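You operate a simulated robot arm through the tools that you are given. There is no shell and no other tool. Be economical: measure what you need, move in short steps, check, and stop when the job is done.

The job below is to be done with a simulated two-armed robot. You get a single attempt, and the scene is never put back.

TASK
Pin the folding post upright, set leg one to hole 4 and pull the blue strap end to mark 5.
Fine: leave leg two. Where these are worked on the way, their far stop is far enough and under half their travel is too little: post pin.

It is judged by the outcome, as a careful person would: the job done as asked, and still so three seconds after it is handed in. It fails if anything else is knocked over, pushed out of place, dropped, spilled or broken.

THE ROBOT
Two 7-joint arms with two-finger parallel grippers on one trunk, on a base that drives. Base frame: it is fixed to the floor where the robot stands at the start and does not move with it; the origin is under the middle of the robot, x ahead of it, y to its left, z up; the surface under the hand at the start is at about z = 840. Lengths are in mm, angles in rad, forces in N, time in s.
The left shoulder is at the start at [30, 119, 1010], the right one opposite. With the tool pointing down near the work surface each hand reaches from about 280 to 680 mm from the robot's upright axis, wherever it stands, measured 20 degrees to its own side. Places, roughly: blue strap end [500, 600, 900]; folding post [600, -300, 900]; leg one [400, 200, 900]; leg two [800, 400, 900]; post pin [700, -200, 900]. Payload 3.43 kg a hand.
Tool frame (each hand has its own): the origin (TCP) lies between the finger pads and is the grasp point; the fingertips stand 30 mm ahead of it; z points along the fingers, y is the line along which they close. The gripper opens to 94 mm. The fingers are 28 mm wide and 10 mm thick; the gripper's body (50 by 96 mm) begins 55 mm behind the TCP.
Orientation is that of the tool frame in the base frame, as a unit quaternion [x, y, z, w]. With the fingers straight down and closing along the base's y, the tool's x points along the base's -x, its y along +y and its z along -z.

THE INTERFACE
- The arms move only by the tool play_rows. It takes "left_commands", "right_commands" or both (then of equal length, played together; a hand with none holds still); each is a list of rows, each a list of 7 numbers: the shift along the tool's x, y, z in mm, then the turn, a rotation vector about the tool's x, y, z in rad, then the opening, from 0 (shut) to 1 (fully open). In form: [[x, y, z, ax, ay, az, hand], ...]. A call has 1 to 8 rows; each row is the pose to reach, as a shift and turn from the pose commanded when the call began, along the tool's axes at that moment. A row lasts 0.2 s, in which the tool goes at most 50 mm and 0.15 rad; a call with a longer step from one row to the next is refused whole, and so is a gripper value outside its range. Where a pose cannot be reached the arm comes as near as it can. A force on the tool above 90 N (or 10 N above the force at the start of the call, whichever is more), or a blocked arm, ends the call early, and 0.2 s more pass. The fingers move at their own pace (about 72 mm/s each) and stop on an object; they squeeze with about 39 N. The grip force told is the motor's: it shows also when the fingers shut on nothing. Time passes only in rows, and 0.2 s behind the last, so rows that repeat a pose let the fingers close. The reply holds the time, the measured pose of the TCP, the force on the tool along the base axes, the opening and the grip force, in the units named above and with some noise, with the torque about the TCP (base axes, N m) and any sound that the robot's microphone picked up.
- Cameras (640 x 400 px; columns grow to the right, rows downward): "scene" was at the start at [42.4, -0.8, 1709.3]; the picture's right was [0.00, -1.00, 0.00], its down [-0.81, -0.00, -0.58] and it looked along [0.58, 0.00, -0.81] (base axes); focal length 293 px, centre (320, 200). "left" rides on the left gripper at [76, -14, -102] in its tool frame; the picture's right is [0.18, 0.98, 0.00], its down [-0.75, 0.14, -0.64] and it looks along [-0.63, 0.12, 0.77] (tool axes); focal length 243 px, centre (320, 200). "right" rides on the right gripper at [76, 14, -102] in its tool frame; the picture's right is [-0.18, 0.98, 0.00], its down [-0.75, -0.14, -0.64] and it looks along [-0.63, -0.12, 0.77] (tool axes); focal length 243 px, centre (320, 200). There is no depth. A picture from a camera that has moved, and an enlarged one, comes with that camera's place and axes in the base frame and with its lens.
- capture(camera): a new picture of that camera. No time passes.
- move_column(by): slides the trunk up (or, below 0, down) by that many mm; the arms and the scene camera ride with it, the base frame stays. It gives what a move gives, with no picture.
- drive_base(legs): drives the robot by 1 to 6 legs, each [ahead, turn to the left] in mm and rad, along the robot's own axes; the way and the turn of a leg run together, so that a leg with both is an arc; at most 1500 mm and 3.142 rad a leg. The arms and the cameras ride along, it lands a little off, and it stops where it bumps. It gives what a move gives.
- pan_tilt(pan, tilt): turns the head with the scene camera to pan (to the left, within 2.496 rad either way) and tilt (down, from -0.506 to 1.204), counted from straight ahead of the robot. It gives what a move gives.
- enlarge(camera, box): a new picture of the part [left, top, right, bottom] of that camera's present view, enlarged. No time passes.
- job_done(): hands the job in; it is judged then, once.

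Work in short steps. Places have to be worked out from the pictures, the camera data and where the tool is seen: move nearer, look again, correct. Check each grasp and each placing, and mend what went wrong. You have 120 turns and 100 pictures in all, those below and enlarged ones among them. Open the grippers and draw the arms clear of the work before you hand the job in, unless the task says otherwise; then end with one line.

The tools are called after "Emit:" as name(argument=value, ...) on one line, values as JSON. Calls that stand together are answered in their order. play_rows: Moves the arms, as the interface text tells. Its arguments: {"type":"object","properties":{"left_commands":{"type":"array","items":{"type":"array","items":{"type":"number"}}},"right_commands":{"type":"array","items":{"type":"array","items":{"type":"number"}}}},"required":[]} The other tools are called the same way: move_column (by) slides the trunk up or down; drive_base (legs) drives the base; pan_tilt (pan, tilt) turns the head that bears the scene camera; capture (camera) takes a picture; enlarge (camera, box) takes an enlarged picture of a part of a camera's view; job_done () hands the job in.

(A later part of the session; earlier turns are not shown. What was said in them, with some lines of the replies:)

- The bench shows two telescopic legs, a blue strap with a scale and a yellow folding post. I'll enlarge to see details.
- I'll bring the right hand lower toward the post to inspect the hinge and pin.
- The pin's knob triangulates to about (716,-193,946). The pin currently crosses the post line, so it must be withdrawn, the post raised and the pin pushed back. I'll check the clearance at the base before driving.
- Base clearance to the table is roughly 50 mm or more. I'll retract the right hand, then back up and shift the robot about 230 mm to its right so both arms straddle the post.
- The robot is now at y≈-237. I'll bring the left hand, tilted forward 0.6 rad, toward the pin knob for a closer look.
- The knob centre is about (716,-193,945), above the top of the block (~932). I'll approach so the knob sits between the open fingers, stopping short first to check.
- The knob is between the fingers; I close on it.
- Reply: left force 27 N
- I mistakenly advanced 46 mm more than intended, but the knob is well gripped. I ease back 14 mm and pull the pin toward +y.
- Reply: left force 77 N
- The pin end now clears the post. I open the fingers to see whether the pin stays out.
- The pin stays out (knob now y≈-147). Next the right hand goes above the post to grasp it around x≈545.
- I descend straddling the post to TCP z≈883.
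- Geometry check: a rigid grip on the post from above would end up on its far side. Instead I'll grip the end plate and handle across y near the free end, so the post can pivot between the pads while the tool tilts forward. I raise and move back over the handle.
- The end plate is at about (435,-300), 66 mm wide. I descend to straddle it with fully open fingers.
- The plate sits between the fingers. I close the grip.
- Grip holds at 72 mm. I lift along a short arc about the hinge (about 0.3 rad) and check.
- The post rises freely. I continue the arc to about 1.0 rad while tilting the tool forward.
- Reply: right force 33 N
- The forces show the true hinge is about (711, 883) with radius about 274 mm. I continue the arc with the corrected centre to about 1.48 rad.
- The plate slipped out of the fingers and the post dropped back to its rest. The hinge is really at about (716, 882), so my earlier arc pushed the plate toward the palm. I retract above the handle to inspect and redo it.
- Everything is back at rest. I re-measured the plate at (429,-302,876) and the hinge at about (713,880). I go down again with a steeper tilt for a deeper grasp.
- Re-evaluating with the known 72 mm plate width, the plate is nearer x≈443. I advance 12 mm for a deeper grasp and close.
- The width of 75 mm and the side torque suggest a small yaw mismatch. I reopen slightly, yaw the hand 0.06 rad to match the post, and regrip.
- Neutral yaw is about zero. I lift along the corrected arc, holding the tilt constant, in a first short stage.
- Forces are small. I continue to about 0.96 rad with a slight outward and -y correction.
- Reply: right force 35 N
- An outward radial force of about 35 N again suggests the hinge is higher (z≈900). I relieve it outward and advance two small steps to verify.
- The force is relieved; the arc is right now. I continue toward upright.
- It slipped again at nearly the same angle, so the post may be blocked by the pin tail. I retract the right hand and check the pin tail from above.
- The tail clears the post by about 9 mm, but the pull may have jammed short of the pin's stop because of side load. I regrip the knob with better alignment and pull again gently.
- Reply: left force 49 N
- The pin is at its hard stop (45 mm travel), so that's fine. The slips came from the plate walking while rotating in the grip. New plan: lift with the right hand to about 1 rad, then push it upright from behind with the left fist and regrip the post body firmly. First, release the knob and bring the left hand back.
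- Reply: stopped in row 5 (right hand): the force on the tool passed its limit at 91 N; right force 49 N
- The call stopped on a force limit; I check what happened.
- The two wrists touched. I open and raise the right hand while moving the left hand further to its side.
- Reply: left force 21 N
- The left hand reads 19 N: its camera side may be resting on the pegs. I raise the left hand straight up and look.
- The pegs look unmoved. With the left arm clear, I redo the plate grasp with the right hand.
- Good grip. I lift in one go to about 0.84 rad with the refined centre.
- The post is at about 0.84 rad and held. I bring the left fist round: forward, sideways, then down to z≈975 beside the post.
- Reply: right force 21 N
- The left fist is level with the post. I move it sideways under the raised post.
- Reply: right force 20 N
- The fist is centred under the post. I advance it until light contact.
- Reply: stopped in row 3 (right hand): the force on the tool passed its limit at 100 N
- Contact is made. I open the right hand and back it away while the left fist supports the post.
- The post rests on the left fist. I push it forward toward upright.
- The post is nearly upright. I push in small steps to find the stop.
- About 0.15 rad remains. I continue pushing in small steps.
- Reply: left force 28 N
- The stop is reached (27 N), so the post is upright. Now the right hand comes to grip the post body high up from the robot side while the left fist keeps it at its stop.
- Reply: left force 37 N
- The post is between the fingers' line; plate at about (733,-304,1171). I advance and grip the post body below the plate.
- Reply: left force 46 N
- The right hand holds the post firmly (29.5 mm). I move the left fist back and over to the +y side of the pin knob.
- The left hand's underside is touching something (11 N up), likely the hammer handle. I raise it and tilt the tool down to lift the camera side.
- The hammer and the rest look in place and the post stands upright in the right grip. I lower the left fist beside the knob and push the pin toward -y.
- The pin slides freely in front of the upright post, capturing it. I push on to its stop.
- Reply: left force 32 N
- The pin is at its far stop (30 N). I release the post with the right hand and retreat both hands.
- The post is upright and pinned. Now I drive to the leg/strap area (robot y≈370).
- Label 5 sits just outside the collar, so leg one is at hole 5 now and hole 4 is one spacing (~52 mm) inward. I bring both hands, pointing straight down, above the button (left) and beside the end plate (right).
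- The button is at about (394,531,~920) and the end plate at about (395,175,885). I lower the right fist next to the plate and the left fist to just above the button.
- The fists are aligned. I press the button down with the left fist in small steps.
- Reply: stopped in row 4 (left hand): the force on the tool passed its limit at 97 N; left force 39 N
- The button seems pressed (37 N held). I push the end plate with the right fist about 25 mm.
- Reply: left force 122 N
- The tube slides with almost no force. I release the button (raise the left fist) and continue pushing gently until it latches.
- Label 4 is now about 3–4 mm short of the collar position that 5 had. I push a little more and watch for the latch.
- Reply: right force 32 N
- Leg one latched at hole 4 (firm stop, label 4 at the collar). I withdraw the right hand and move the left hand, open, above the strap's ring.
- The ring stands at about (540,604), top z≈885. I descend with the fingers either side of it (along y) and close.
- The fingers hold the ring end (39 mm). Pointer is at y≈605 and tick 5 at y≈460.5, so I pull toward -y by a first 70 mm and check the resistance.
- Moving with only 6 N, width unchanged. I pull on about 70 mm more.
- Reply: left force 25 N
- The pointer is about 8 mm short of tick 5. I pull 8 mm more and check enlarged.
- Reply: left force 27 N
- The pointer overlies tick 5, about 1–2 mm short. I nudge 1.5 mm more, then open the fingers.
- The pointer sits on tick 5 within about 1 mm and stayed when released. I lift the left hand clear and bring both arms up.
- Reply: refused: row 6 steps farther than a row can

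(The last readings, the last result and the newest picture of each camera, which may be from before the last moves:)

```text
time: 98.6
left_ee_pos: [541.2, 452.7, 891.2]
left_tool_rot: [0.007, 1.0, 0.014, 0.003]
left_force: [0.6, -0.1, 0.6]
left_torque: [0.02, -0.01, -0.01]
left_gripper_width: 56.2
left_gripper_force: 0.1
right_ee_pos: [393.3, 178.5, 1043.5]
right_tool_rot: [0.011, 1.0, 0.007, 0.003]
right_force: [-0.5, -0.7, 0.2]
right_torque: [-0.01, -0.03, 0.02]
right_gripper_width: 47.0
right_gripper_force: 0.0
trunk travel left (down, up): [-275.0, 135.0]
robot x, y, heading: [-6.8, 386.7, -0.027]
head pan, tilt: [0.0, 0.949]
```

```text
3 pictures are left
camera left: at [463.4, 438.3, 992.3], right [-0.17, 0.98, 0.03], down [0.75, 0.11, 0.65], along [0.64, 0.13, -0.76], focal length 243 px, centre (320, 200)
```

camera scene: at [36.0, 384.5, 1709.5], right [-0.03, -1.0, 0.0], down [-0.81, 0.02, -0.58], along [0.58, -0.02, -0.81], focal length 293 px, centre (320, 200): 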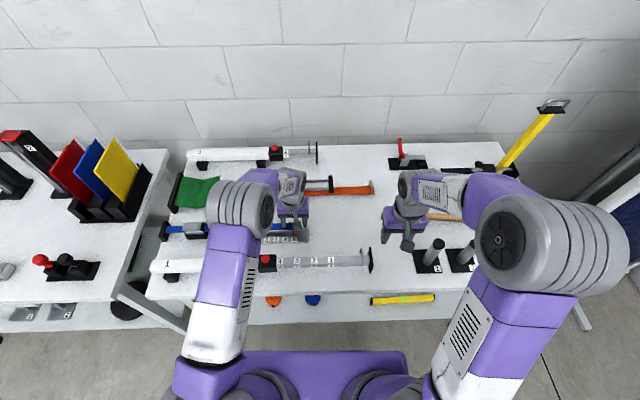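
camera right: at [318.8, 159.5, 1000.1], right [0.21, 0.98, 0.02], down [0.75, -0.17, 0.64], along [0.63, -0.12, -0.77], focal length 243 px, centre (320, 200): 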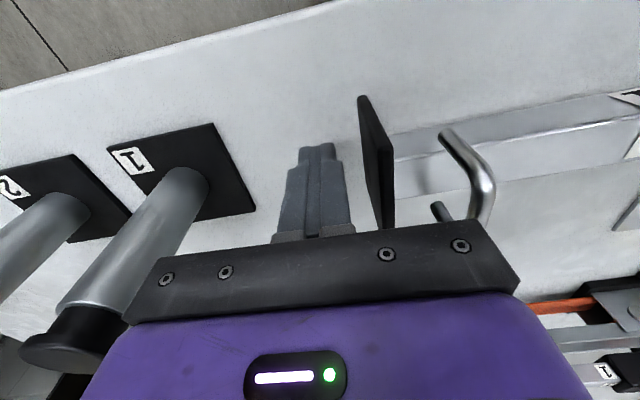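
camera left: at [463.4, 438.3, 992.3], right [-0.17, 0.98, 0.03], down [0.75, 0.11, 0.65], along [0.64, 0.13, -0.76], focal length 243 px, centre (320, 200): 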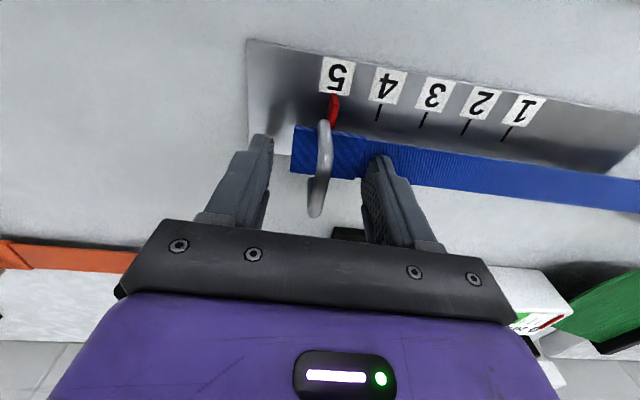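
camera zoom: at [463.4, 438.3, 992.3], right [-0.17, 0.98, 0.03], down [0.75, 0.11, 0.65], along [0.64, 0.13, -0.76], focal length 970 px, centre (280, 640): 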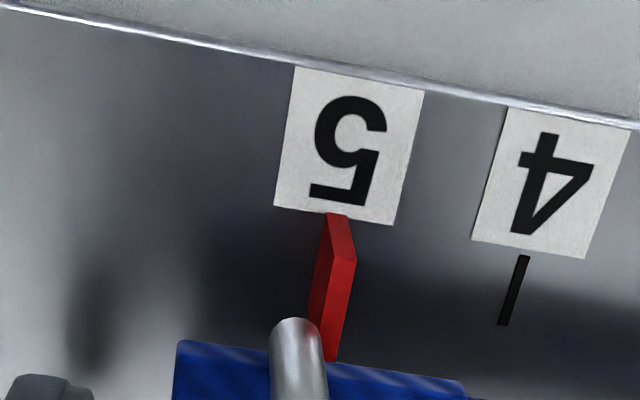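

The call was refused for step size; I lift with smaller steps.

Emit:
play_rows(left_commands=[[0, 0, -30, 0, 0, 0, 0.6], [0, 0, -70, 0, 0, 0, 0.6], [0, 0, -110, 0, 0, 0, 0.8], [0, 0, -150, 0, 0, 0, 1], [0, 0, -190, 0, 0, 0, 1], [30, 0, -210, 0, 0, 0, 1], [60, 10, -225, 0, 0, 0, 1]], right_commands=[[0, 0, -25, 0, 0, 0, 1], [0, 0, -50, 0, 0, 0, 1], [0, 0, -75, 0, 0, 0, 1], [0, 0, -100, 0, 0, 0, 1], [0, 0, -120, 0, 0, 0, 1], [0, 0, -140, 0, 0, 0, 1], [0, 0, -150, 0, 0, 0, 1]])

Emit:
enlarge(camera="left", box=[160, 0, 480, 200])

Emit:
enlarge(camera="scene", box=[130, 90, 590, 310])

```text
time: 100.2
left_ee_pos: [479.5, 459.1, 1115.9]
left_tool_rot: [0.006, 1.0, 0.013, 0.005]
left_force: [-0.1, 0.6, 0.6]
left_torque: [-0.03, -0.03, -0.01]
left_gripper_width: 94.1
left_gripper_force: 0.1
right_ee_pos: [393.9, 180.7, 1194.4]
right_tool_rot: [0.011, 1.0, 0.007, 0.002]
right_force: [0.5, -0.4, 0.5]
right_torque: [0.01, -0.02, -0.03]
right_gripper_width: 93.6
right_gripper_force: 0.0
trunk travel left (down, up): [-275.0, 135.0]
robot x, y, heading: [-6.1, 387.2, -0.025]
head pan, tilt: [0.0, 0.949]
```

```text
2.00 times, centred on (320, 100) of left
camera zoom: at [401.6, 443.2, 1216.6], right [-0.17, 0.98, 0.03], down [0.75, 0.11, 0.65], along [0.64, 0.13, -0.76], focal length 485 px, centre (320, 400)
```

zoom: 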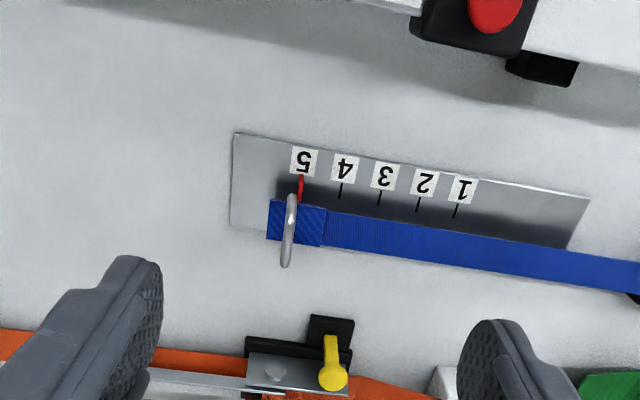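

```text
1.39 times, centred on (360, 200) of scene
camera zoom: at [35.1, 385.4, 1709.5], right [-0.03, -1.0, 0.0], down [-0.81, 0.02, -0.58], along [0.58, -0.02, -0.81], focal length 408 px, centre (264, 200)
```

zoom: 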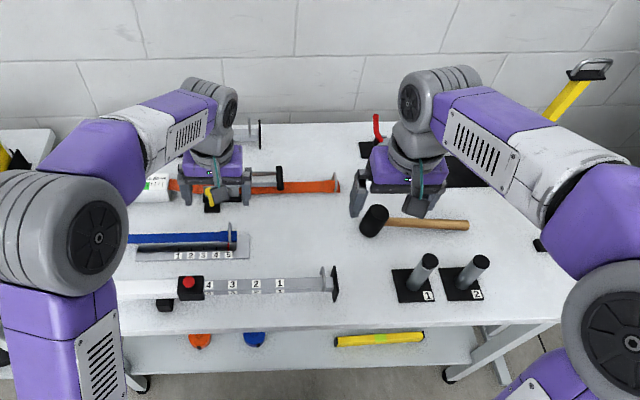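

The post is pinned upright, leg one is at 4, the strap pointer is on 5, and everything else is in place with the arms clear. I hand the job in.

Emit:
job_done()

```text
The job is handed in.
```

The folding post is pinned upright, leg one is latched at hole 4, and the blue strap end is on mark 5; leg two was left alone, and the arms are open and clear.
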